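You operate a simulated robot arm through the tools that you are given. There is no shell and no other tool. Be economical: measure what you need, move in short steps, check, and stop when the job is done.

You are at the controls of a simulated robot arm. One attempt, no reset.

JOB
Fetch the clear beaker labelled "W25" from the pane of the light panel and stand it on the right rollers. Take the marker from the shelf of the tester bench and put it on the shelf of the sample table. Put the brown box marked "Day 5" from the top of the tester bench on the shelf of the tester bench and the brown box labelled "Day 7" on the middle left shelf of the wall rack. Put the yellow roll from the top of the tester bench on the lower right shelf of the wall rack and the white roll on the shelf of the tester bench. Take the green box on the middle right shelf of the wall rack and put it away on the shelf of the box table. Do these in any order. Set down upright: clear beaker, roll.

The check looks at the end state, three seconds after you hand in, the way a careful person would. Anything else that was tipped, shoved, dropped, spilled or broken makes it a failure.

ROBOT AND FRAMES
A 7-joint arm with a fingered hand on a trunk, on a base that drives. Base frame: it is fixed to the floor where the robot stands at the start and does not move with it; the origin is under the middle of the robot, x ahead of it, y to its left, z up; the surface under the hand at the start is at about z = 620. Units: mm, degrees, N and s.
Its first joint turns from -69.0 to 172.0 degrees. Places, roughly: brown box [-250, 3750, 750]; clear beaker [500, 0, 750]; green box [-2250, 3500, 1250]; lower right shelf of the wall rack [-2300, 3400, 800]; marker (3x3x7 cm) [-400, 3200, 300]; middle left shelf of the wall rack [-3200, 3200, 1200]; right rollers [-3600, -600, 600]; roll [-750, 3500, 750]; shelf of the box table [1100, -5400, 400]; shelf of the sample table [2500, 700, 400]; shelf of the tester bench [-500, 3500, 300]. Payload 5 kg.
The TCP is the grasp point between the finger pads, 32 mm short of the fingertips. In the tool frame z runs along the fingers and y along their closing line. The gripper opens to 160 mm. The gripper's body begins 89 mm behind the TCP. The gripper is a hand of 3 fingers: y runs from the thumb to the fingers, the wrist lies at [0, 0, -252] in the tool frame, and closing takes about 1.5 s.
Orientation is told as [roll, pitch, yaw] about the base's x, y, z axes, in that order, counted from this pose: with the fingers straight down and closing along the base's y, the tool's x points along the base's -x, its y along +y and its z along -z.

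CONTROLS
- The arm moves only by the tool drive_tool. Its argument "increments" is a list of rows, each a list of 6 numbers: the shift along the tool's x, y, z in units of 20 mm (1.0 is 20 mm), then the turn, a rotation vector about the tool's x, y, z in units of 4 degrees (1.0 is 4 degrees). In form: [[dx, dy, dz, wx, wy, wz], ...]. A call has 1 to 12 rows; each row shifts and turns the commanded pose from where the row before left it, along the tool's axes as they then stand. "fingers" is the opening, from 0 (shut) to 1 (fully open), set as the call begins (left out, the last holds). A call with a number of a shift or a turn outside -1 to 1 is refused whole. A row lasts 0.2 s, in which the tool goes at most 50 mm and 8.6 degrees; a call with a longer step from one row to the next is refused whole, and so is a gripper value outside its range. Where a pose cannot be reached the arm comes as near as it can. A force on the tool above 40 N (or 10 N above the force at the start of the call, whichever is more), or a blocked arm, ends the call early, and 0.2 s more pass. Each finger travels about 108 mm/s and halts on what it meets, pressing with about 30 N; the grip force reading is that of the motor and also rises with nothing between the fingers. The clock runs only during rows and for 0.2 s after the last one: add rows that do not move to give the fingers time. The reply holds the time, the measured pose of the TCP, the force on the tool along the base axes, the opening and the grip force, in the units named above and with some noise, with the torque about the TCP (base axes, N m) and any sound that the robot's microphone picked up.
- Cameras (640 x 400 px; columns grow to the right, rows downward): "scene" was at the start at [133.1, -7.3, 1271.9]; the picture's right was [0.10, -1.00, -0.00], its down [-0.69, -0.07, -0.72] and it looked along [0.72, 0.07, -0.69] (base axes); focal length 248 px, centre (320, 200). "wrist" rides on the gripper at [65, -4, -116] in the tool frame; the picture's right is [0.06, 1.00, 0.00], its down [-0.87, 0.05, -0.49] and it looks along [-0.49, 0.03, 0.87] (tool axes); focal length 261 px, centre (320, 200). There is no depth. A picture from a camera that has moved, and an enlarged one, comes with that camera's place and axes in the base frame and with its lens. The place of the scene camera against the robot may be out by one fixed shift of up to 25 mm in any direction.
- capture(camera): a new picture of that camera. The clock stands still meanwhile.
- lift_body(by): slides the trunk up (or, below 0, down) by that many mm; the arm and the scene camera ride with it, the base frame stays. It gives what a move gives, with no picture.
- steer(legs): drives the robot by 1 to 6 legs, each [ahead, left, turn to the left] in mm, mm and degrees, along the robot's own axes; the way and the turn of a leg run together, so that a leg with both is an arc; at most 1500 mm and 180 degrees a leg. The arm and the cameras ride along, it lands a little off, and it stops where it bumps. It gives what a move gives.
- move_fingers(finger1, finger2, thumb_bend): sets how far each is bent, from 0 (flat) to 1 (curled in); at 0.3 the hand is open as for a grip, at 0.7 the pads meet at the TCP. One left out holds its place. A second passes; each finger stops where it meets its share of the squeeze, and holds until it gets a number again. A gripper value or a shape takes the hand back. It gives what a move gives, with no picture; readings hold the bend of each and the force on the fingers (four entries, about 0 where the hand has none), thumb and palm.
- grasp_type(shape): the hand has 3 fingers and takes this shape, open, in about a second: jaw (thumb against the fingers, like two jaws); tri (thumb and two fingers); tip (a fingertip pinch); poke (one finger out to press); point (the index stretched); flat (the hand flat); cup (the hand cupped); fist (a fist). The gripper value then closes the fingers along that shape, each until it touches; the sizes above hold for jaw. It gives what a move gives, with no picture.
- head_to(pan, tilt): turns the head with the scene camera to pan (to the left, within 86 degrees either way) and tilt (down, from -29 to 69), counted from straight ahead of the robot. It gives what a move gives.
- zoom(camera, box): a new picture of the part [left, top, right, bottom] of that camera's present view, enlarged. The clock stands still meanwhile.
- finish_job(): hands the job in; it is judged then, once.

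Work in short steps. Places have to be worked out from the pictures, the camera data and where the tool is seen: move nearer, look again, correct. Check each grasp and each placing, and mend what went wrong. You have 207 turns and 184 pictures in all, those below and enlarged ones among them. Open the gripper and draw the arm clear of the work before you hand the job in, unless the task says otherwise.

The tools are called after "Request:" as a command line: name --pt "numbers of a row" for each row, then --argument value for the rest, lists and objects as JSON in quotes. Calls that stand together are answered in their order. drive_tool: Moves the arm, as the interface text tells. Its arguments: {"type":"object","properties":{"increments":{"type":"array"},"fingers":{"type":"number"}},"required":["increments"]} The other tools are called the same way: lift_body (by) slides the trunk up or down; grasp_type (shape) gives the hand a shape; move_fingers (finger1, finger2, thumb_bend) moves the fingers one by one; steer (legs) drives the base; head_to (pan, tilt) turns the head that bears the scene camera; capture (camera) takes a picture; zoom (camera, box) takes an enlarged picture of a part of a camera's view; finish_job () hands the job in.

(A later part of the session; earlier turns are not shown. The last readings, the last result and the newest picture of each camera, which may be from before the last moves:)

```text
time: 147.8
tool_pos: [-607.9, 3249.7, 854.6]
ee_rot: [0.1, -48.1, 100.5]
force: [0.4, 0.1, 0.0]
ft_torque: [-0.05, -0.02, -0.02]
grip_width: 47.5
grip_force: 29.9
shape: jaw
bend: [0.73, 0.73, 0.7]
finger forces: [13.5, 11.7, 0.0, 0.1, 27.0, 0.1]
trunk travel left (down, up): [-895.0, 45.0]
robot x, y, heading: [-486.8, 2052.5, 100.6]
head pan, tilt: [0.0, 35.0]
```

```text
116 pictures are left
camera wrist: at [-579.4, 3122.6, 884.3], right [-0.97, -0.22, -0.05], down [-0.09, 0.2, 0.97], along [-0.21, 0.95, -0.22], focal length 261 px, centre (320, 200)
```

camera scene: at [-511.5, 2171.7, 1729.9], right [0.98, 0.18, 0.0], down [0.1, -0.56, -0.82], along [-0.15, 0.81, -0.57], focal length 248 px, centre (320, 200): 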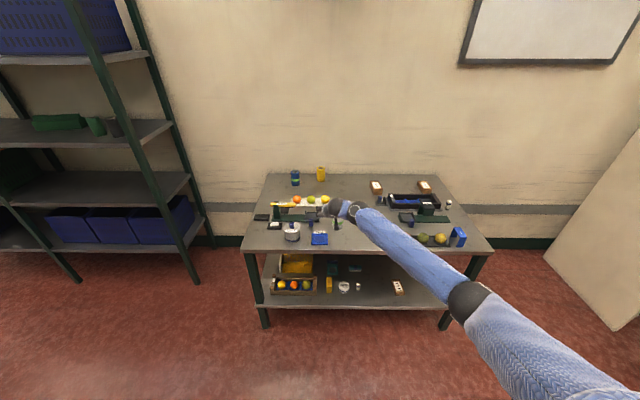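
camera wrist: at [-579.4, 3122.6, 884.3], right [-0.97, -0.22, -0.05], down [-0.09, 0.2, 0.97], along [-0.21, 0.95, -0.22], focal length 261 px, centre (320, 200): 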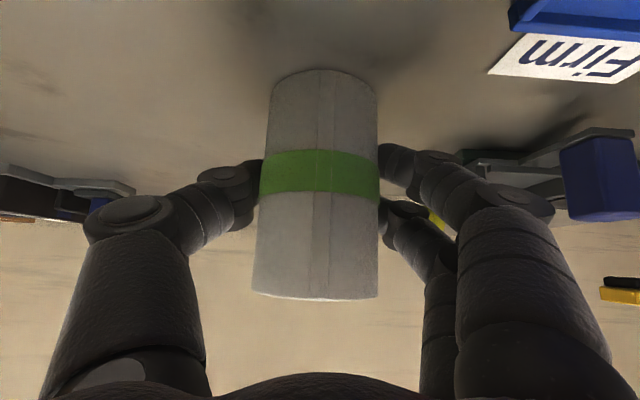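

Grip holds the white roll, with its bottom 49 below the TCP. I lift, retract the arm 120 and back off.

Request:
lift_body --by 45

Request:
drive_tool --pt "-0.743 0 -0.669 0 0 0" --pt "0.669 0 -0.743 0 0 0" --pt "0.669 0 -0.743 0 0 0" --pt "0.669 0 -0.743 0 0 0" --pt "0.669 0 -0.743 0 0 0" --pt "0.669 0 -0.743 0 0 0" --pt "0.669 0 -0.743 0 0 0" --pt "0.669 0 -0.743 0 0 0"

Request:
steer --legs '[[-220, 0, 0]]'

Request:
capture --camera "wrist"

```text
time: 148.7
tool_pos: [-608.2, 3249.7, 898.5]
ee_rot: [0.0, -48.0, 100.5]
force: [0.1, 0.2, -1.8]
ft_torque: [-0.03, 0.03, -0.03]
grip_width: 47.7
grip_force: 30.2
shape: jaw
bend: [0.73, 0.73, 0.7]
finger forces: [13.5, 11.6, 0.0, 0.0, 27.1, 0.0]
trunk travel left (down, up): [-940.0, 0.0]
robot x, y, heading: [-488.3, 2047.6, 100.3]
head pan, tilt: [0.0, 35.0]
```

```text
time: 150.5
tool_pos: [-581.8, 3110.9, 921.0]
ee_rot: [0.0, -48.0, 100.4]
force: [-0.3, -0.1, -1.4]
ft_torque: [-0.01, -0.01, 0.02]
grip_width: 47.4
grip_force: 29.8
shape: jaw
bend: [0.73, 0.73, 0.7]
finger forces: [13.3, 11.8, 0.0, 0.0, 27.2, 0.1]
trunk travel left (down, up): [-940.0, 0.0]
robot x, y, heading: [-487.9, 2051.2, 100.5]
head pan, tilt: [0.0, 35.0]
```

```text
time: 152.2
tool_pos: [-540.9, 2894.6, 921.7]
ee_rot: [0.0, -48.1, 100.4]
force: [0.2, -0.8, -0.2]
ft_torque: [-0.02, 0.02, 0.01]
grip_width: 47.6
grip_force: 30.1
shape: jaw
bend: [0.73, 0.73, 0.7]
finger forces: [13.4, 11.8, 0.0, 0.0, 27.0, 0.0]
trunk travel left (down, up): [-940.0, 0.0]
robot x, y, heading: [-444.4, 1833.6, 100.4]
head pan, tilt: [0.0, 35.0]
```

```text
115 pictures are left
camera wrist: at [-513.4, 2768.3, 949.7], right [-0.97, -0.22, -0.05], down [-0.09, 0.2, 0.97], along [-0.21, 0.95, -0.22], focal length 261 px, centre (320, 200)
```

wrist: 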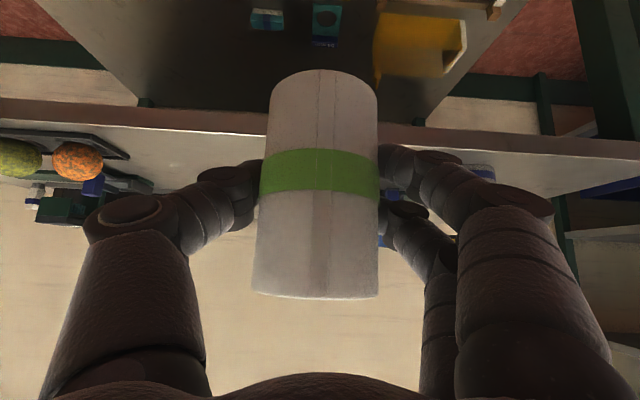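

I'll set the roll on the shelf midway between the marker and Day 5. I shift right 290, then lower the trunk in front of the shelf.

Request:
steer --legs '[[20, -290, 0]]'

Request:
lift_body --by -300

Request:
lift_body --by -235

Request:
capture --camera "wrist"

Request:
zoom --camera "scene" --box '[140, 80, 460, 290]'

```text
time: 154.2
tool_pos: [-257.4, 2968.2, 920.2]
ee_rot: [0.1, -48.0, 100.4]
force: [0.2, 0.2, -0.6]
ft_torque: [0.02, 0.02, -0.01]
grip_width: 47.5
grip_force: 30.2
shape: jaw
bend: [0.73, 0.73, 0.7]
finger forces: [13.3, 11.8, 0.0, 0.0, 27.1, 0.0]
trunk travel left (down, up): [-940.0, 0.0]
robot x, y, heading: [-164.2, 1910.6, 100.2]
head pan, tilt: [0.0, 35.0]
```

```text
time: 157.2
tool_pos: [-259.0, 2969.3, 620.7]
ee_rot: [0.0, -48.0, 100.4]
force: [-0.1, -0.6, -0.1]
ft_torque: [-0.01, 0.01, -0.01]
grip_width: 47.4
grip_force: 30.0
shape: jaw
bend: [0.73, 0.73, 0.7]
finger forces: [13.3, 11.7, 0.0, 0.0, 27.1, 0.0]
trunk travel left (down, up): [-640.0, 300.0]
robot x, y, heading: [-164.6, 1906.7, 100.8]
head pan, tilt: [0.0, 35.0]
```

```text
time: 159.6
tool_pos: [-258.5, 2968.9, 386.0]
ee_rot: [0.0, -48.0, 100.4]
force: [-0.1, -0.3, -0.8]
ft_torque: [0.03, 0.0, 0.03]
grip_width: 47.7
grip_force: 30.4
shape: jaw
bend: [0.73, 0.73, 0.7]
finger forces: [13.3, 11.7, 0.0, 0.0, 27.1, 0.0]
trunk travel left (down, up): [-405.0, 535.0]
robot x, y, heading: [-168.8, 1904.8, 100.4]
head pan, tilt: [0.0, 35.0]
```

```text
114 pictures are left
camera wrist: at [-230.3, 2841.0, 414.5], right [-0.97, -0.22, -0.05], down [-0.09, 0.2, 0.97], along [-0.21, 0.95, -0.22], focal length 261 px, centre (320, 200)
```

wrist: 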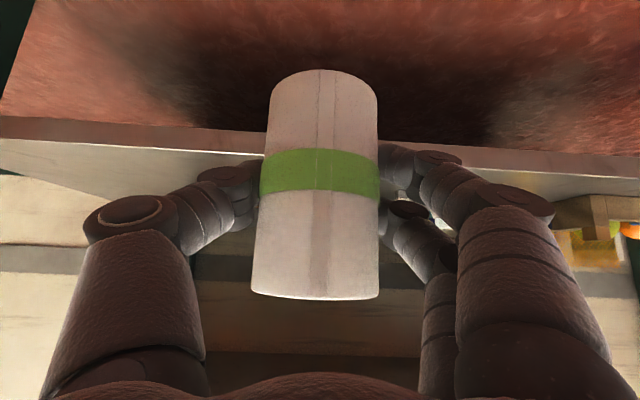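

```text
1.90 times, centred on (300, 185) of scene
camera zoom: at [-188.4, 2028.0, 1240.0], right [0.98, 0.18, 0.0], down [0.1, -0.56, -0.82], along [-0.15, 0.81, -0.57], focal length 472 px, centre (358, 229)
```

zoom: 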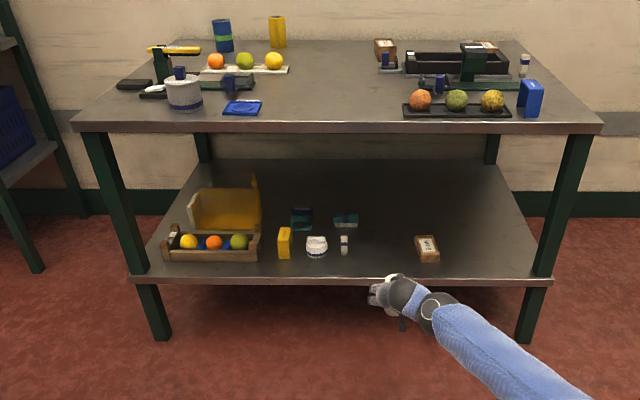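

Lined up midway. I drive ahead 277.

Request:
steer --legs '[[277, 0, 0]]'

Request:
zoom --camera "scene" --box '[180, 110, 460, 290]'

Request:
drive_tool --pt "0.26 0 0.234 0 0 0" --pt "0.26 0 0.234 0 0 0" --pt "0.26 0 0.234 0 0 0" --pt "0 0 0 0 0 0"

```text
time: 161.6
tool_pos: [-308.9, 3242.2, 385.4]
ee_rot: [0.1, -48.0, 100.4]
force: [0.0, -0.1, -0.4]
ft_torque: [0.01, 0.0, -0.01]
grip_width: 47.8
grip_force: 30.0
shape: jaw
bend: [0.73, 0.73, 0.7]
finger forces: [13.4, 11.8, 0.0, 0.0, 27.2, 0.0]
trunk travel left (down, up): [-405.0, 535.0]
robot x, y, heading: [-215.5, 2177.6, 100.3]
head pan, tilt: [0.0, 35.0]
```

```text
2.22 times, centred on (320, 200) of scene
camera zoom: at [-238.7, 2301.8, 1239.8], right [0.98, 0.18, 0.0], down [0.1, -0.56, -0.82], along [-0.15, 0.81, -0.57], focal length 551 px, centre (320, 200)
```

zoom: 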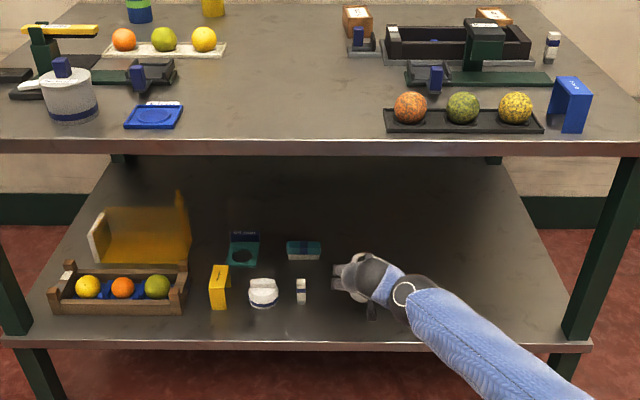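

```text
time: 162.6
tool_pos: [-308.6, 3241.2, 362.2]
ee_rot: [0.0, -48.0, 100.4]
force: [0.4, -0.4, -1.1]
ft_torque: [-0.03, -0.02, -0.02]
grip_width: 47.6
grip_force: 30.2
shape: jaw
bend: [0.73, 0.73, 0.7]
finger forces: [13.4, 11.7, 0.0, 0.0, 27.0, 0.1]
trunk travel left (down, up): [-405.0, 535.0]
robot x, y, heading: [-216.0, 2180.1, 100.4]
head pan, tilt: [0.0, 35.0]
```

Still free. I continue in small steps.

Request:
drive_tool --pt "0.111 0 0.1 0 0 0" --pt "0 0 0 0 0 0" --pt "0.074 0 0.067 0 0 0" --pt "0 0 0 0 0 0"

Request:
drive_tool --pt "0.074 0 0.067 0 0 0" --pt "0 0 0 0 0 0"

```text
time: 163.6
tool_pos: [-308.8, 3240.7, 358.4]
ee_rot: [0.1, -48.0, 100.5]
force: [0.2, -1.0, -1.3]
ft_torque: [0.0, 0.0, 0.01]
grip_width: 47.7
grip_force: 29.9
shape: jaw
bend: [0.73, 0.73, 0.7]
finger forces: [13.2, 11.7, 0.1, 0.0, 26.9, 0.0]
trunk travel left (down, up): [-405.0, 535.0]
robot x, y, heading: [-215.0, 2180.7, 100.4]
head pan, tilt: [0.0, 35.0]
```

```text
time: 164.2
tool_pos: [-308.3, 3241.9, 357.5]
ee_rot: [0.0, -48.0, 100.4]
force: [0.7, -0.2, -0.2]
ft_torque: [0.01, 0.01, 0.01]
grip_width: 47.9
grip_force: 29.9
shape: jaw
bend: [0.73, 0.73, 0.7]
finger forces: [13.2, 11.8, 0.1, 0.0, 27.1, 0.0]
trunk travel left (down, up): [-405.0, 535.0]
robot x, y, heading: [-214.8, 2176.7, 100.1]
head pan, tilt: [0.0, 35.0]
```

Request:
drive_tool --pt "0.074 0 0.067 0 0 0" --pt "0 0 0 0 0 0"

Request:
drive_tool --pt "0.074 0 0.067 0 0 0" --pt "0 0 0 0 0 0"

Request:
capture --camera "wrist"

```text
time: 164.8
tool_pos: [-309.8, 3241.6, 355.9]
ee_rot: [0.0, -48.1, 100.4]
force: [0.0, 0.8, 1.1]
ft_torque: [-0.04, 0.0, 0.01]
grip_width: 47.7
grip_force: 30.4
shape: jaw
bend: [0.73, 0.73, 0.7]
finger forces: [13.4, 12.2, 0.0, 0.0, 27.4, 0.1]
trunk travel left (down, up): [-405.0, 535.0]
robot x, y, heading: [-214.2, 2181.5, 100.6]
head pan, tilt: [0.0, 35.0]
```

```text
time: 165.4
tool_pos: [-308.5, 3240.7, 355.0]
ee_rot: [0.1, -48.1, 100.4]
force: [1.4, 2.3, 7.3]
ft_torque: [0.07, -0.04, 0.03]
grip_width: 47.6
grip_force: 30.1
shape: jaw
bend: [0.74, 0.73, 0.7]
finger forces: [13.9, 12.3, 0.0, 0.1, 28.8, 0.1]
trunk travel left (down, up): [-405.0, 535.0]
robot x, y, heading: [-219.4, 2181.8, 100.3]
head pan, tilt: [0.0, 35.0]
```

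```text
111 pictures are left
camera wrist: at [-281.3, 3114.6, 383.6], right [-0.97, -0.22, -0.05], down [-0.09, 0.2, 0.98], along [-0.21, 0.95, -0.22], focal length 261 px, centre (320, 200)
```

wrist: 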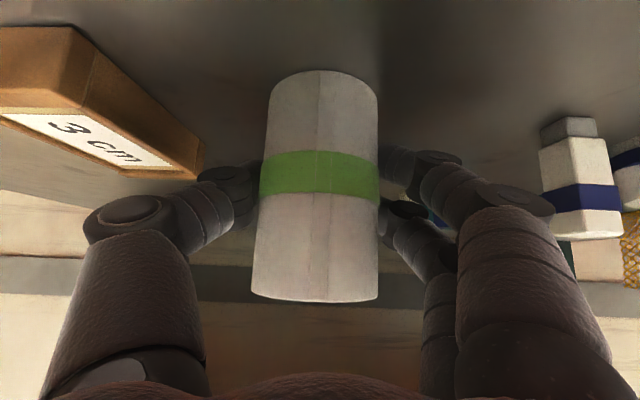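

Contact at TCP z≈355. I release in two stages.

Request:
drive_tool --pt "0 0 0 0 0 0" --pt "0 0 0 0 0 0" --pt "0 0 0 0 0 0" --fingers 0.42

Request:
drive_tool --pt "0 0 0 0 0 0" --pt "0 0 0 0 0 0" --pt "0 0 0 0 0 0" --fingers 0.62

Request:
capture --camera "wrist"

```text
time: 166.2
tool_pos: [-308.5, 3240.8, 352.5]
ee_rot: [0.0, -48.0, 100.5]
force: [-0.6, -1.2, -0.3]
ft_torque: [0.02, 0.0, 0.01]
grip_width: 66.6
grip_force: 0.0
shape: jaw
bend: [0.73, 0.73, 0.7]
finger forces: [0.1, 0.0, 0.0, 0.1, 0.1, 0.0]
trunk travel left (down, up): [-405.0, 535.0]
robot x, y, heading: [-212.8, 2180.8, 100.4]
head pan, tilt: [0.0, 35.0]
```

```text
time: 167.0
tool_pos: [-309.2, 3241.8, 354.1]
ee_rot: [0.1, -48.0, 100.3]
force: [0.2, 0.7, -0.7]
ft_torque: [-0.01, -0.01, -0.02]
grip_width: 98.8
grip_force: 0.0
shape: jaw
bend: [0.71, 0.71, 0.69]
finger forces: [0.0, 0.0, 0.0, 0.0, 0.1, 0.0]
trunk travel left (down, up): [-405.0, 535.0]
robot x, y, heading: [-217.8, 2178.4, 100.4]
head pan, tilt: [0.0, 35.0]
```

```text
110 pictures are left
camera wrist: at [-281.2, 3114.3, 382.2], right [-0.97, -0.22, -0.05], down [-0.09, 0.2, 0.97], along [-0.21, 0.95, -0.22], focal length 261 px, centre (320, 200)
```

wrist: 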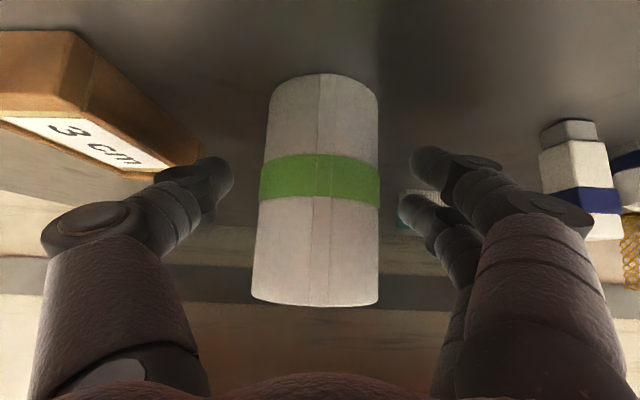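

The white roll is standing free. I back out straight, check, and raise for Day 7.

Request:
steer --legs '[[-270, 0, 0]]'

Request:
lift_body --by 300

Request:
lift_body --by 230

Request:
drive_tool --pt "-0.743 0 -0.669 0 0 0" --pt "-0.743 0 -0.669 0 0 0" --pt "-0.743 0 -0.669 0 0 0" --pt "-0.743 0 -0.669 0 0 0" --pt "-0.743 0 -0.669 0 0 0" --pt "-0.743 0 -0.669 0 0 0" --pt "-0.743 0 -0.669 0 0 0" --pt "-0.743 0 -0.669 0 0 0" --fingers 0.7

Request:
capture --camera "scene"

```text
time: 168.9
tool_pos: [-262.1, 2976.1, 353.7]
ee_rot: [0.0, -48.0, 100.5]
force: [-0.6, 0.6, -0.4]
ft_torque: [0.0, 0.0, -0.03]
grip_width: 98.8
grip_force: 0.0
shape: jaw
bend: [0.71, 0.71, 0.69]
finger forces: [0.1, 0.0, 0.0, 0.0, 0.1, 0.1]
trunk travel left (down, up): [-405.0, 535.0]
robot x, y, heading: [-165.2, 1916.0, 100.5]
head pan, tilt: [0.0, 35.0]
```

```text
time: 171.9
tool_pos: [-261.2, 2976.5, 652.9]
ee_rot: [0.1, -48.0, 100.5]
force: [1.2, -0.2, 0.2]
ft_torque: [-0.02, -0.01, -0.04]
grip_width: 98.6
grip_force: 0.0
shape: jaw
bend: [0.71, 0.71, 0.69]
finger forces: [0.0, 0.0, 0.1, 0.0, 0.0, 0.0]
trunk travel left (down, up): [-705.0, 235.0]
robot x, y, heading: [-163.3, 1915.7, 100.6]
head pan, tilt: [0.0, 35.0]
```

```text
time: 174.3
tool_pos: [-262.1, 2977.0, 882.2]
ee_rot: [0.0, -48.0, 100.5]
force: [0.3, 0.9, 0.0]
ft_torque: [0.01, -0.05, -0.03]
grip_width: 98.6
grip_force: 0.0
shape: jaw
bend: [0.71, 0.71, 0.69]
finger forces: [0.0, 0.0, 0.0, 0.1, 0.1, 0.0]
trunk travel left (down, up): [-935.0, 5.0]
robot x, y, heading: [-164.7, 1916.4, 100.6]
head pan, tilt: [0.0, 35.0]
```

```text
time: 176.1
tool_pos: [-261.5, 2977.2, 1043.6]
ee_rot: [0.0, -48.0, 100.6]
force: [0.2, 0.1, -0.3]
ft_torque: [0.02, 0.03, 0.0]
grip_width: 111.6
grip_force: 0.1
shape: jaw
bend: [0.67, 0.67, 0.64]
finger forces: [0.1, 0.1, 0.0, 0.0, 0.0, 0.1]
trunk travel left (down, up): [-935.0, 5.0]
robot x, y, heading: [-166.5, 1919.5, 100.7]
head pan, tilt: [0.0, 35.0]
```

```text
109 pictures are left
camera scene: at [-189.9, 2036.6, 1769.9], right [0.98, 0.18, 0.0], down [0.1, -0.56, -0.82], along [-0.15, 0.81, -0.57], focal length 248 px, centre (320, 200)
```

scene: 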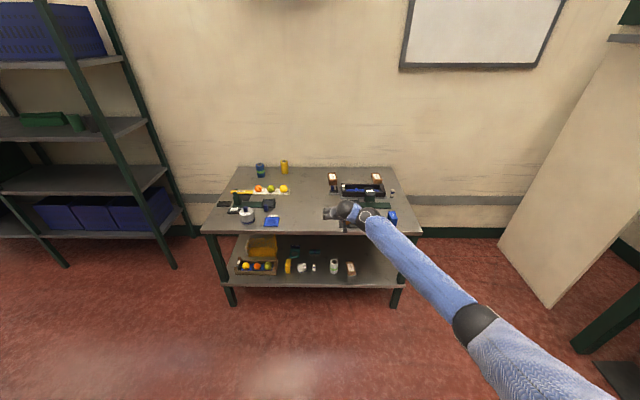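

I line up on Day 7, near (-70, 3755), stopping 100 short to look with the wrist camera.

Request:
steer --legs '[[617, -331, 0]]'

Request:
capture --camera "wrist"

```text
time: 179.9
tool_pos: [-51.1, 3644.8, 1043.0]
ee_rot: [0.0, -48.0, 100.7]
force: [-0.1, 0.3, 0.0]
ft_torque: [0.0, 0.03, 0.01]
grip_width: 111.4
grip_force: 0.0
shape: jaw
bend: [0.67, 0.67, 0.64]
finger forces: [0.0, 0.0, 0.0, 0.1, 0.0, 0.2]
trunk travel left (down, up): [-935.0, 5.0]
robot x, y, heading: [45.8, 2583.0, 100.9]
head pan, tilt: [0.0, 35.0]
```

```text
108 pictures are left
camera wrist: at [-23.4, 3517.6, 1072.1], right [-0.97, -0.23, -0.05], down [-0.09, 0.2, 0.97], along [-0.21, 0.95, -0.22], focal length 261 px, centre (320, 200)
```

wrist: 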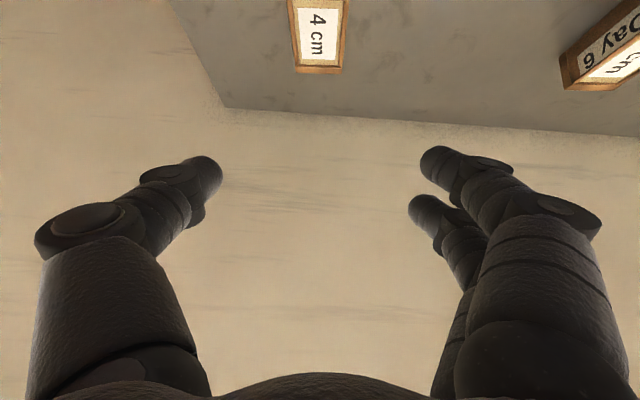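

Day 7 centre is at (-64, 3740). I move above it and descend partway.

Request:
drive_tool --pt "-0.629 -0.045 0.698 0 0 0" --pt "-0.629 -0.045 0.698 0 0 0" --pt "-0.629 -0.045 0.698 0 0 0" --pt "-0.629 -0.045 0.698 0 0 0" --pt "-0.629 -0.045 0.698 0 0 0" --pt "0.743 0 0.669 0 0 0" --pt "0.743 0 0.669 0 0 0" --pt "0.743 0 0.669 0 0 0" --pt "0.743 0 0.669 0 0 0" --pt "0.743 0 0.669 0 0 0" --pt "0.743 0 0.669 0 0 0" --pt "0.743 0 0.669 0 0 0"

Request:
capture --camera "wrist"

Request:
zoom --camera "scene" --box '[250, 160, 450, 290]'

```text
time: 182.5
tool_pos: [-63.7, 3738.1, 901.9]
ee_rot: [0.1, -48.0, 100.6]
force: [-0.3, 0.5, -0.2]
ft_torque: [-0.03, -0.01, -0.01]
grip_width: 111.4
grip_force: 0.0
shape: jaw
bend: [0.67, 0.67, 0.64]
finger forces: [0.1, 0.0, 0.0, 0.0, 0.0, 0.0]
trunk travel left (down, up): [-935.0, 5.0]
robot x, y, heading: [50.1, 2584.1, 100.7]
head pan, tilt: [0.0, 35.0]
```

```text
107 pictures are left
camera wrist: at [-36.3, 3611.7, 931.1], right [-0.97, -0.23, -0.05], down [-0.09, 0.2, 0.97], along [-0.21, 0.95, -0.22], focal length 261 px, centre (320, 200)
```

wrist: 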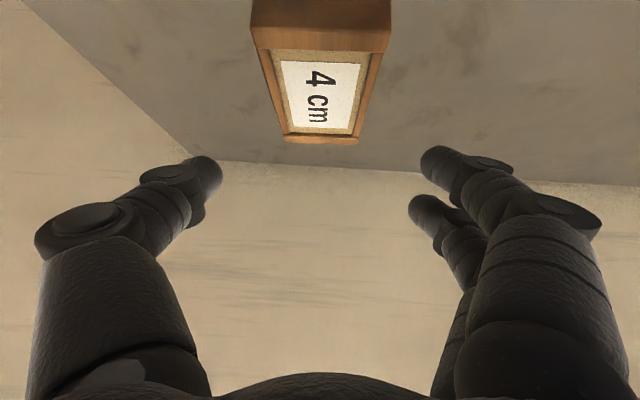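

```text
3.08 times, centred on (350, 225) of scene
camera zoom: at [21.7, 2704.5, 1769.9], right [0.98, 0.18, 0.0], down [0.11, -0.56, -0.82], along [-0.15, 0.8, -0.57], focal length 763 px, centre (228, 123)
```

zoom: 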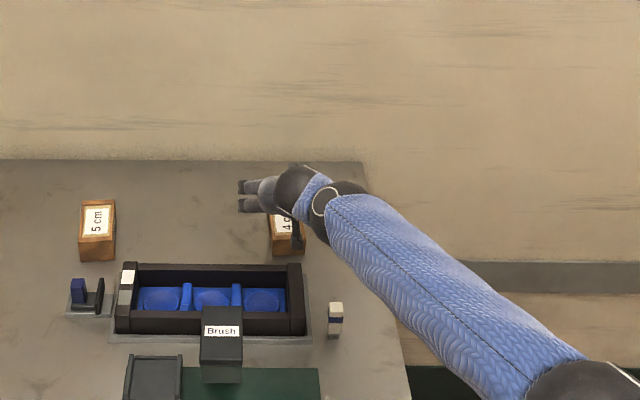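

Aligned. I descend to about 842 and feel for contact.

Request:
drive_tool --pt "0.743 0 0.669 0 0 0" --pt "0.743 0 0.669 0 0 0" --pt "0.68 0 0.61 0 0 0" --pt "0 0 0 0 0 0"

Request:
drive_tool --pt "0 0 0 0 0 0" --pt "0 0 0 0 0 0" --pt "0 0 0 0 0 0" --pt "0 0 0 0 0 0" --pt "0 0 0 0 0 0" --pt "0 0 0 0 0 0" --fingers 0

Request:
capture --camera "wrist"

```text
time: 183.5
tool_pos: [-64.0, 3737.7, 845.7]
ee_rot: [0.0, -47.9, 100.7]
force: [0.1, -0.2, 0.9]
ft_torque: [-0.01, 0.01, 0.02]
grip_width: 111.7
grip_force: 0.1
shape: jaw
bend: [0.67, 0.67, 0.64]
finger forces: [0.0, 0.0, 0.0, 0.1, 0.0, 0.0]
trunk travel left (down, up): [-935.0, 5.0]
robot x, y, heading: [48.3, 2582.1, 100.6]
head pan, tilt: [0.0, 35.0]
```

```text
time: 184.9
tool_pos: [-64.0, 3738.6, 844.9]
ee_rot: [0.0, -48.1, 100.6]
force: [-0.3, -0.8, 0.2]
ft_torque: [0.03, 0.09, 0.02]
grip_width: 53.3
grip_force: 30.3
shape: jaw
bend: [0.73, 0.73, 0.7]
finger forces: [13.8, 13.3, 0.0, 0.0, 27.1, 0.0]
trunk travel left (down, up): [-935.0, 5.0]
robot x, y, heading: [49.4, 2579.7, 100.5]
head pan, tilt: [0.0, 35.0]
```

```text
105 pictures are left
camera wrist: at [-36.5, 3610.8, 873.5], right [-0.97, -0.23, -0.05], down [-0.09, 0.2, 0.97], along [-0.21, 0.95, -0.22], focal length 261 px, centre (320, 200)
```

wrist: 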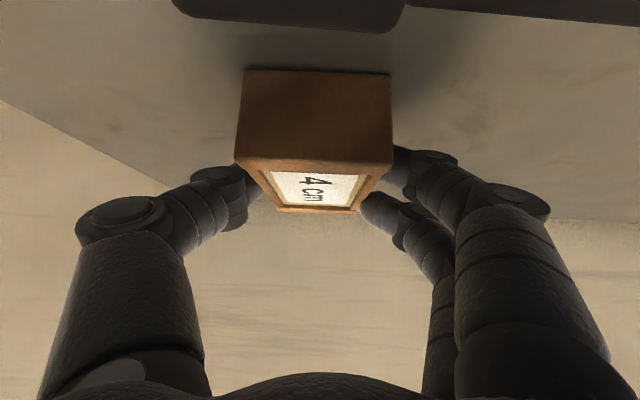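

Good grip on Day 7. I lift 120 with the arm, back off and retract.

Request:
drive_tool --pt "-0.743 0 -0.669 0 0 0" --pt "-0.743 0 -0.669 0 0 0" --pt "-0.743 0 -0.669 0 0 0" --pt "-0.743 0 -0.669 0 0 0" --pt "-0.743 0 -0.669 0 0 0" --pt "-0.743 0 -0.669 0 0 0" --pt "-0.743 0 -0.669 0 0 0"

Request:
steer --legs '[[-450, 0, 0]]'

Request:
drive_tool --pt "0.669 0 -0.743 0 0 0" --pt "0.669 0 -0.743 0 0 0" --pt "0.669 0 -0.743 0 0 0" --pt "0.669 0 -0.743 0 0 0" --pt "0.669 0 -0.743 0 0 0" --pt "0.669 0 -0.743 0 0 0" --pt "0.669 0 -0.743 0 0 0" --pt "0.669 0 -0.743 0 0 0" --pt "0.669 0 -0.743 0 0 0" --pt "0.669 0 -0.743 0 0 0" --pt "0.669 0 -0.743 0 0 0" --pt "0.669 0 -0.743 0 0 0"

Request:
head_to --pan 50 --tilt 30

Request:
capture --camera "scene"

```text
time: 186.5
tool_pos: [-64.5, 3739.0, 984.3]
ee_rot: [0.1, -48.0, 100.7]
force: [1.7, -0.2, -1.3]
ft_torque: [-0.02, -0.02, -0.03]
grip_width: 53.7
grip_force: 30.4
shape: jaw
bend: [0.73, 0.73, 0.7]
finger forces: [13.6, 12.8, 0.0, 0.1, 27.2, 0.0]
trunk travel left (down, up): [-935.0, 5.0]
robot x, y, heading: [46.3, 2582.5, 100.6]
head pan, tilt: [0.0, 35.0]
```

```text
time: 189.2
tool_pos: [18.2, 3295.8, 984.9]
ee_rot: [0.0, -48.0, 100.6]
force: [-0.4, -0.6, -0.6]
ft_torque: [-0.03, 0.0, -0.01]
grip_width: 53.5
grip_force: 29.9
shape: jaw
bend: [0.73, 0.73, 0.7]
finger forces: [13.7, 12.9, 0.0, 0.0, 27.1, 0.1]
trunk travel left (down, up): [-935.0, 5.0]
robot x, y, heading: [129.4, 2142.1, 100.8]
head pan, tilt: [0.0, 35.0]
```

```text
time: 191.8
tool_pos: [63.2, 3060.1, 985.2]
ee_rot: [0.1, -48.0, 100.6]
force: [-0.9, 0.2, -1.4]
ft_torque: [0.01, 0.03, -0.02]
grip_width: 53.5
grip_force: 29.8
shape: jaw
bend: [0.73, 0.73, 0.7]
finger forces: [13.6, 12.9, 0.0, 0.0, 27.1, 0.0]
trunk travel left (down, up): [-935.0, 5.0]
robot x, y, heading: [130.2, 2142.6, 100.8]
head pan, tilt: [0.0, 35.0]
```

```text
time: 193.0
tool_pos: [62.4, 3060.1, 986.8]
ee_rot: [0.0, -48.1, 100.6]
force: [-0.1, 0.3, -0.7]
ft_torque: [-0.02, 0.03, -0.03]
grip_width: 53.6
grip_force: 30.4
shape: jaw
bend: [0.73, 0.73, 0.7]
finger forces: [13.7, 12.8, 0.0, 0.0, 27.1, 0.1]
trunk travel left (down, up): [-935.0, 5.0]
robot x, y, heading: [130.5, 2141.1, 100.5]
head pan, tilt: [50.0, 30.0]
```

```text
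104 pictures are left
camera scene: at [42.5, 2220.6, 1777.7], right [0.49, 0.87, 0.0], down [0.44, -0.25, -0.87], along [-0.75, 0.42, -0.5], focal length 248 px, centre (320, 200)
```

scene: 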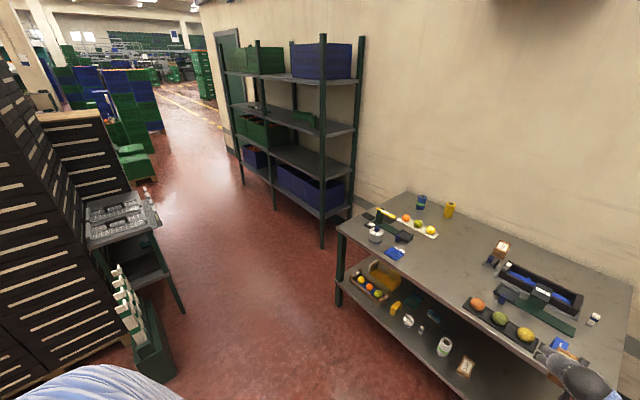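

Clear view of the rack and corridor. I zoom on the rack.

Request:
zoom --camera "scene" --box '[200, 20, 380, 260]'

```text
1.67 times, centred on (290, 140) of scene
camera zoom: at [42.5, 2220.6, 1777.7], right [0.49, 0.87, 0.0], down [0.44, -0.25, -0.87], along [-0.75, 0.42, -0.5], focal length 413 px, centre (370, 300)
```

zoom: 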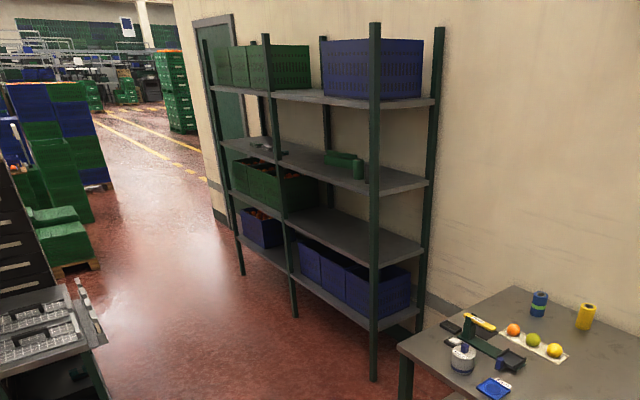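

Rack shelves are at z≈378, 819, 1215 and 1617. The front runs from (-1762, 3254) to (-3640, 2875), with the post between bays at x≈-2746. I raise the arm, turn left to face along the corridor, and drive down it.

Request:
drive_tool --pt "-0.743 0 -0.669 0 0 0" --pt "-0.743 0 -0.669 0 0 0" --pt "-0.743 0 -0.669 0 0 0" --pt "-0.743 0 -0.669 0 0 0" --pt "-0.743 0 -0.669 0 0 0" --pt "-0.743 0 -0.669 0 0 0" --pt "-0.743 0 -0.669 0 0 0" --pt "-0.743 0 -0.669 0 0 0" --pt "-0.743 0 -0.669 0 0 0" --pt "-0.743 0 -0.669 0 0 0" --pt "-0.743 0 -0.669 0 0 0" --pt "-0.743 0 -0.669 0 0 0"

Request:
steer --legs '[[0, 0, 79.5], [0, -240, 0], [1400, 0, 0]]'

Request:
head_to --pan 0 --tilt 30

Request:
capture --camera "scene"

```text
time: 195.6
tool_pos: [62.8, 3059.7, 1227.0]
ee_rot: [-0.1, -48.0, 100.7]
force: [-0.3, 0.1, -1.8]
ft_torque: [-0.03, -0.02, -0.01]
grip_width: 53.3
grip_force: 30.5
shape: jaw
bend: [0.73, 0.73, 0.7]
finger forces: [13.6, 12.9, 0.0, 0.0, 27.1, 0.0]
trunk travel left (down, up): [-935.0, 5.0]
robot x, y, heading: [132.1, 2139.3, 100.3]
head pan, tilt: [50.0, 30.0]
```

```text
time: 207.4
tool_pos: [-2187.1, 2502.4, 1224.8]
ee_rot: [-0.1, -48.0, 179.4]
force: [-0.6, 0.4, -1.1]
ft_torque: [0.06, -0.02, -0.01]
grip_width: 53.4
grip_force: 30.0
shape: jaw
bend: [0.73, 0.73, 0.7]
finger forces: [13.8, 12.8, 0.0, 0.0, 27.0, 0.0]
trunk travel left (down, up): [-935.0, 5.0]
robot x, y, heading: [-1272.5, 2391.6, 179.3]
head pan, tilt: [50.0, 30.0]
```

```text
time: 208.6
tool_pos: [-2186.0, 2501.8, 1224.4]
ee_rot: [0.0, -48.0, 179.3]
force: [0.5, -0.2, -1.8]
ft_torque: [0.02, -0.01, 0.0]
grip_width: 53.5
grip_force: 30.3
shape: jaw
bend: [0.73, 0.73, 0.7]
finger forces: [13.8, 12.9, 0.0, 0.0, 27.0, 0.0]
trunk travel left (down, up): [-935.0, 5.0]
robot x, y, heading: [-1268.8, 2392.6, 179.5]
head pan, tilt: [0.0, 30.0]
```

```text
102 pictures are left
camera scene: at [-1413.0, 2375.1, 1777.7], right [0.01, 1.0, 0.0], down [0.5, 0.0, -0.87], along [-0.87, 0.01, -0.5], focal length 248 px, centre (320, 200)
```

scene: 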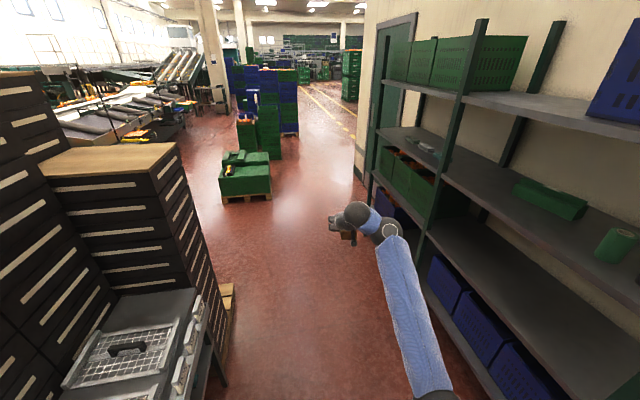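

I zoom on the middle left shelf to see what occupies it.

Request:
zoom --camera "scene" --box '[360, 100, 480, 180]'

Request:
zoom --camera "scene" --box '[440, 140, 640, 340]'

```text
5.00 times, centred on (420, 140) of scene
camera zoom: at [-1413.0, 2375.1, 1777.7], right [0.01, 1.0, 0.0], down [0.5, 0.0, -0.87], along [-0.87, 0.01, -0.5], focal length 1239 px, centre (-180, 500)
```

zoom: 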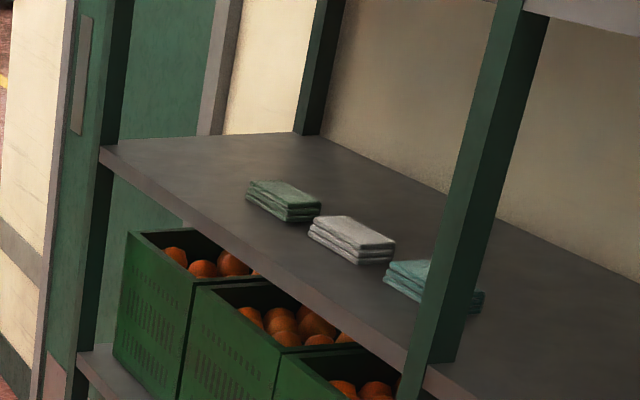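

```text
2.00 times, centred on (540, 240) of scene
camera zoom: at [-1413.0, 2375.1, 1777.7], right [0.01, 1.0, 0.0], down [0.5, 0.0, -0.87], along [-0.87, 0.01, -0.5], focal length 496 px, centre (-120, 120)
```

zoom: 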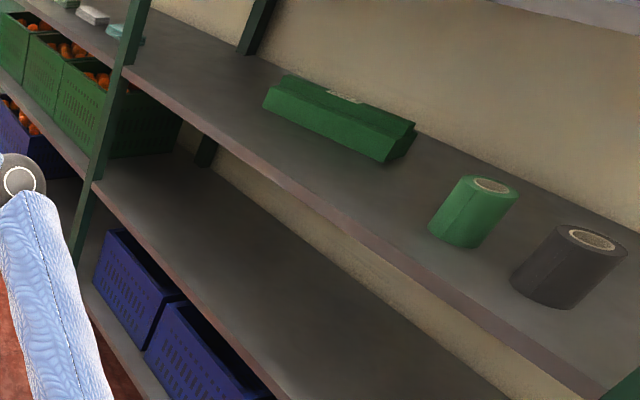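

Three folded cloths occupy the shelf's middle, and the left end (x≈-3500) is free. I drive down the corridor, then turn to face that spot.

Request:
steer --legs '[[1057, 0, 0], [1057, 0, 0], [0, 500, 0], [0, 0, -78.1]]'

Request:
capture --camera "scene"

Request:
capture --camera "wrist"

```text
time: 224.9
tool_pos: [-3469.3, 2838.6, 1224.8]
ee_rot: [0.0, -48.0, 100.9]
force: [-0.5, -0.7, -1.0]
ft_torque: [-0.01, 0.0, -0.01]
grip_width: 53.1
grip_force: 30.0
shape: jaw
bend: [0.73, 0.73, 0.7]
finger forces: [13.7, 12.8, 0.0, 0.0, 27.1, 0.0]
trunk travel left (down, up): [-935.0, 5.0]
robot x, y, heading: [-3399.1, 1920.3, 101.0]
head pan, tilt: [0.0, 30.0]
```

```text
99 pictures are left
camera scene: at [-3423.6, 2043.1, 1777.7], right [0.98, 0.19, 0.0], down [0.09, -0.49, -0.87], along [-0.16, 0.85, -0.5], focal length 248 px, centre (320, 200)
```

scene: 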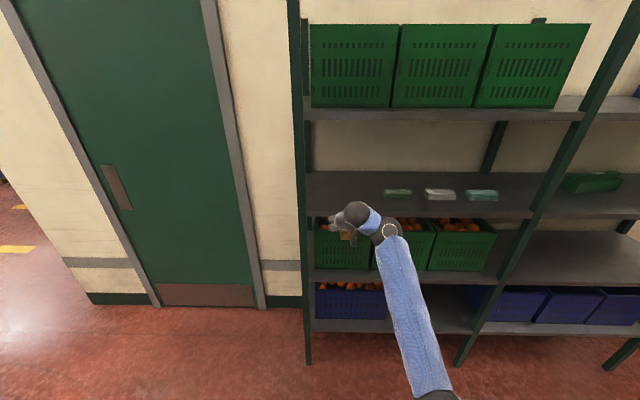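

```text
98 pictures are left
camera wrist: at [-3440.2, 2711.5, 1254.3], right [-0.97, -0.23, -0.05], down [-0.09, 0.2, 0.97], along [-0.22, 0.95, -0.22], focal length 261 px, centre (320, 200)
```

wrist: 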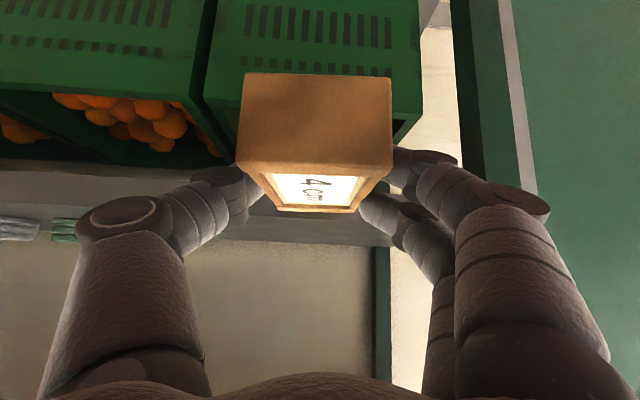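

I back off 60, raise the arm about 75 mm to hover height, and look again.

Request:
steer --legs '[[-60, -20, 0]]'

Request:
drive_tool --pt "-0.743 0 -0.669 0 0 0" --pt "-0.743 0 -0.669 0 0 0" --pt "-0.743 0 -0.669 0 0 0" --pt "-0.743 0 -0.669 0 0 0"

Request:
capture --camera "wrist"

Request:
zoom --camera "scene" --box '[270, 150, 430, 250]'

```text
time: 225.9
tool_pos: [-3437.6, 2781.1, 1227.4]
ee_rot: [0.0, -48.1, 100.8]
force: [-0.1, 0.3, -1.3]
ft_torque: [-0.02, 0.0, 0.0]
grip_width: 53.5
grip_force: 30.0
shape: jaw
bend: [0.73, 0.73, 0.7]
finger forces: [13.8, 12.7, 0.0, 0.0, 27.1, 0.0]
trunk travel left (down, up): [-935.0, 5.0]
robot x, y, heading: [-3367.3, 1862.5, 100.8]
head pan, tilt: [0.0, 30.0]
```

```text
time: 226.9
tool_pos: [-3438.6, 2782.9, 1306.4]
ee_rot: [-0.1, -48.0, 101.0]
force: [0.6, 0.2, -2.0]
ft_torque: [-0.03, 0.0, 0.01]
grip_width: 53.2
grip_force: 30.0
shape: jaw
bend: [0.73, 0.73, 0.7]
finger forces: [13.9, 12.6, 0.1, 0.1, 27.1, 0.0]
trunk travel left (down, up): [-935.0, 5.0]
robot x, y, heading: [-3365.8, 1865.6, 100.8]
head pan, tilt: [0.0, 30.0]
```

```text
97 pictures are left
camera wrist: at [-3409.5, 2655.4, 1334.6], right [-0.97, -0.23, -0.05], down [-0.09, 0.2, 0.97], along [-0.22, 0.95, -0.22], focal length 261 px, centre (320, 200)
```

wrist: 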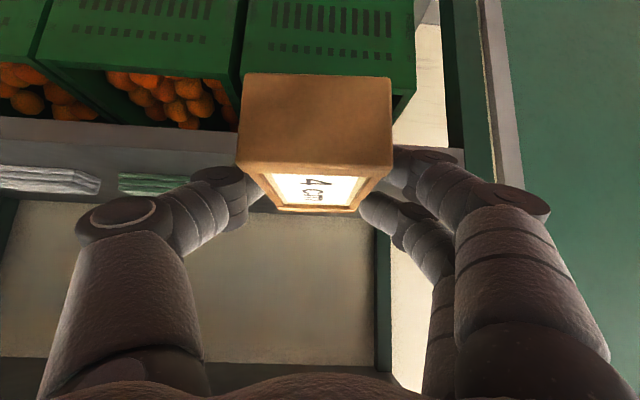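

```text
4.00 times, centred on (350, 200) of scene
camera zoom: at [-3393.4, 1987.0, 1777.7], right [0.98, 0.19, 0.0], down [0.1, -0.49, -0.87], along [-0.16, 0.85, -0.5], focal length 992 px, centre (200, 200)
```

zoom: 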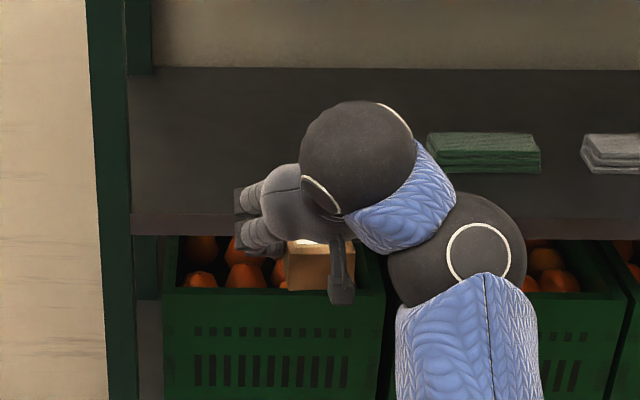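

Box bottom is about 40 above the shelf (z≈1228). I drive ahead 250.

Request:
steer --legs '[[250, 0, 0]]'

Request:
capture --camera "wrist"

Request:
zoom --camera "scene" --box '[270, 150, 430, 250]'

```text
time: 228.7
tool_pos: [-3485.7, 3029.9, 1305.5]
ee_rot: [0.0, -48.0, 100.8]
force: [0.8, 0.5, -2.0]
ft_torque: [-0.05, 0.02, 0.0]
grip_width: 53.2
grip_force: 30.4
shape: jaw
bend: [0.73, 0.73, 0.7]
finger forces: [13.9, 12.8, 0.0, 0.0, 27.1, 0.0]
trunk travel left (down, up): [-935.0, 5.0]
robot x, y, heading: [-3417.3, 2111.5, 101.0]
head pan, tilt: [0.0, 30.0]
```

```text
95 pictures are left
camera wrist: at [-3456.6, 2903.1, 1334.3], right [-0.97, -0.23, -0.05], down [-0.09, 0.2, 0.97], along [-0.22, 0.95, -0.22], focal length 261 px, centre (320, 200)
```

wrist: 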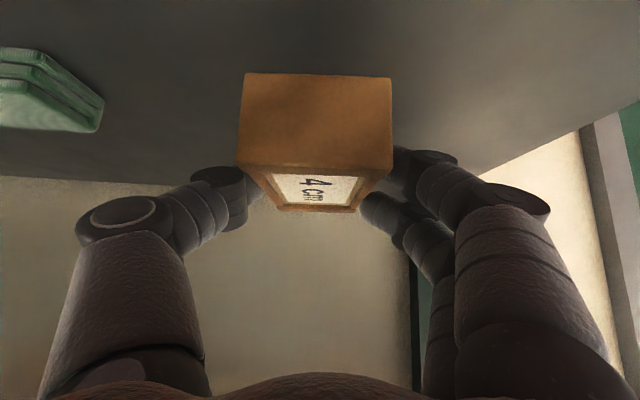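

```text
4.00 times, centred on (350, 200) of scene
camera zoom: at [-3440.7, 2235.0, 1777.7], right [0.98, 0.19, 0.0], down [0.09, -0.49, -0.87], along [-0.16, 0.85, -0.5], focal length 992 px, centre (200, 200)
```

zoom: 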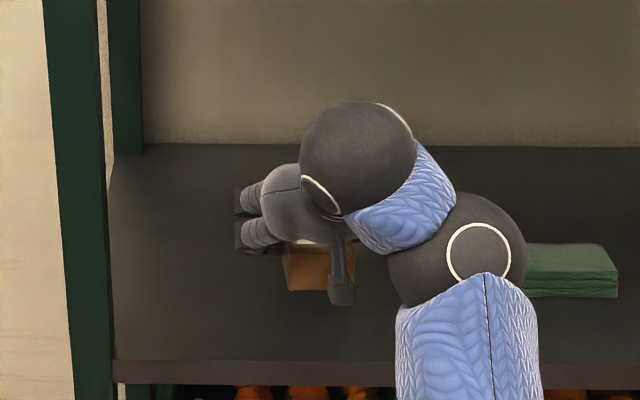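

It's over free shelf. I lower gently.

Request:
drive_tool --pt "0.26 0 0.234 0 0 0" --pt "0.26 0 0.234 0 0 0" --pt "0.26 0 0.234 0 0 0" --pt "0.26 0 0.234 0 0 0" --pt "0 0 0 0 0 0"

Request:
drive_tool --pt "0.1 0 0.09 0 0 0" --pt "0 0 0 0 0 0" --pt "0.1 0 0.09 0 0 0" --pt "0 0 0 0 0 0" --pt "0.1 0 0.09 0 0 0" --pt "0 0 0 0 0 0"

```text
time: 229.9
tool_pos: [-3485.5, 3028.6, 1276.7]
ee_rot: [0.0, -48.0, 100.8]
force: [-0.3, -0.1, -1.0]
ft_torque: [-0.04, 0.0, -0.03]
grip_width: 53.3
grip_force: 29.8
shape: jaw
bend: [0.73, 0.73, 0.7]
finger forces: [13.8, 12.8, 0.0, 0.1, 27.0, 0.1]
trunk travel left (down, up): [-935.0, 5.0]
robot x, y, heading: [-3412.8, 2111.2, 100.9]
head pan, tilt: [0.0, 30.0]
```

```text
time: 231.3
tool_pos: [-3485.4, 3030.0, 1269.7]
ee_rot: [0.0, -48.0, 100.9]
force: [-0.3, -0.9, -1.4]
ft_torque: [-0.04, 0.03, 0.01]
grip_width: 53.2
grip_force: 30.0
shape: jaw
bend: [0.73, 0.73, 0.7]
finger forces: [13.8, 12.7, 0.1, 0.0, 27.0, 0.1]
trunk travel left (down, up): [-935.0, 5.0]
robot x, y, heading: [-3413.1, 2112.7, 101.0]
head pan, tilt: [0.0, 30.0]
```

Request:
drive_tool --pt "0.1 0 0.09 0 0 0" --pt "0 0 0 0 0 0" --pt "0.1 0 0.09 0 0 0" --pt "0 0 0 0 0 0"

Request:
drive_tool --pt "0.1 0 0.09 0 0 0" --pt "0 0 0 0 0 0"

Request:
capture --camera "wrist"

```text
time: 232.3
tool_pos: [-3486.5, 3030.0, 1264.6]
ee_rot: [0.0, -48.0, 100.9]
force: [-0.6, 0.5, 2.2]
ft_torque: [0.05, 0.15, 0.03]
grip_width: 53.4
grip_force: 29.7
shape: jaw
bend: [0.73, 0.73, 0.7]
finger forces: [13.7, 14.1, 0.1, 0.0, 27.5, 0.1]
trunk travel left (down, up): [-935.0, 5.0]
robot x, y, heading: [-3413.9, 2112.2, 101.0]
head pan, tilt: [0.0, 30.0]
```

```text
time: 232.9
tool_pos: [-3484.5, 3028.0, 1264.3]
ee_rot: [0.3, -48.2, 101.0]
force: [-2.3, 5.6, 16.6]
ft_torque: [0.35, 0.29, 0.02]
grip_width: 53.5
grip_force: 29.8
shape: jaw
bend: [0.73, 0.74, 0.7]
finger forces: [14.3, 16.0, 0.0, 0.1, 28.7, 0.1]
trunk travel left (down, up): [-935.0, 5.0]
robot x, y, heading: [-3415.4, 2110.8, 100.6]
head pan, tilt: [0.0, 30.0]
```

```text
93 pictures are left
camera wrist: at [-3456.5, 2902.1, 1292.4], right [-0.97, -0.23, -0.05], down [-0.09, 0.2, 0.98], along [-0.22, 0.95, -0.21], focal length 261 px, centre (320, 200)
```

wrist: 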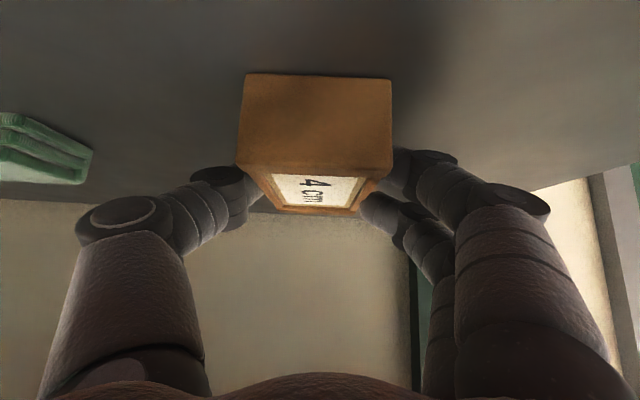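

Contact made, so I release, rise and check.

Request:
drive_tool --pt "0 0 0 0 0 0" --pt "0 0 0 0 0 0" --pt "0 0 0 0 0 0" --pt "0 0 0 0 0 0" --fingers 0.65

Request:
drive_tool --pt "-0.3 0 -0.27 0 0 0" --pt "-0.743 0 -0.669 0 0 0" --pt "-0.743 0 -0.669 0 0 0" --pt "-0.743 0 -0.669 0 0 0"

Request:
steer --legs '[[-330, 0, 0]]'

Request:
zoom --camera "scene" --box '[270, 150, 470, 250]'

```text
time: 233.9
tool_pos: [-3484.9, 3029.4, 1260.6]
ee_rot: [0.0, -48.0, 101.0]
force: [0.1, 1.1, -0.3]
ft_torque: [0.01, 0.02, -0.01]
grip_width: 103.7
grip_force: 0.1
shape: jaw
bend: [0.7, 0.7, 0.67]
finger forces: [0.0, 0.0, 0.0, 0.0, 0.0, 0.0]
trunk travel left (down, up): [-935.0, 5.0]
robot x, y, heading: [-3414.5, 2110.0, 100.5]
head pan, tilt: [0.0, 30.0]
```

```text
time: 234.9
tool_pos: [-3484.5, 3029.9, 1330.2]
ee_rot: [0.0, -47.9, 100.9]
force: [0.2, -0.3, -0.8]
ft_torque: [0.0, -0.02, -0.01]
grip_width: 103.6
grip_force: 0.1
shape: jaw
bend: [0.7, 0.7, 0.67]
finger forces: [0.0, 0.1, 0.0, 0.0, 0.0, 0.0]
trunk travel left (down, up): [-935.0, 5.0]
robot x, y, heading: [-3416.4, 2112.9, 101.0]
head pan, tilt: [0.0, 30.0]
```

```text
time: 237.1
tool_pos: [-3423.9, 2700.7, 1330.3]
ee_rot: [0.1, -48.0, 101.1]
force: [0.0, -0.9, 0.4]
ft_torque: [-0.02, -0.03, 0.01]
grip_width: 103.9
grip_force: 0.0
shape: jaw
bend: [0.7, 0.7, 0.67]
finger forces: [0.0, 0.0, 0.1, 0.1, 0.0, 0.0]
trunk travel left (down, up): [-935.0, 5.0]
robot x, y, heading: [-3352.8, 1781.8, 101.1]
head pan, tilt: [0.0, 30.0]
```

```text
3.20 times, centred on (370, 200) of scene
camera zoom: at [-3377.1, 1906.0, 1777.8], right [0.98, 0.19, 0.0], down [0.1, -0.49, -0.87], along [-0.17, 0.85, -0.5], focal length 793 px, centre (160, 200)
```

zoom: 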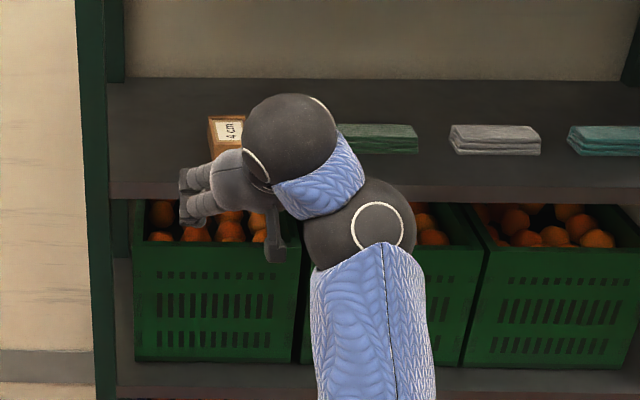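

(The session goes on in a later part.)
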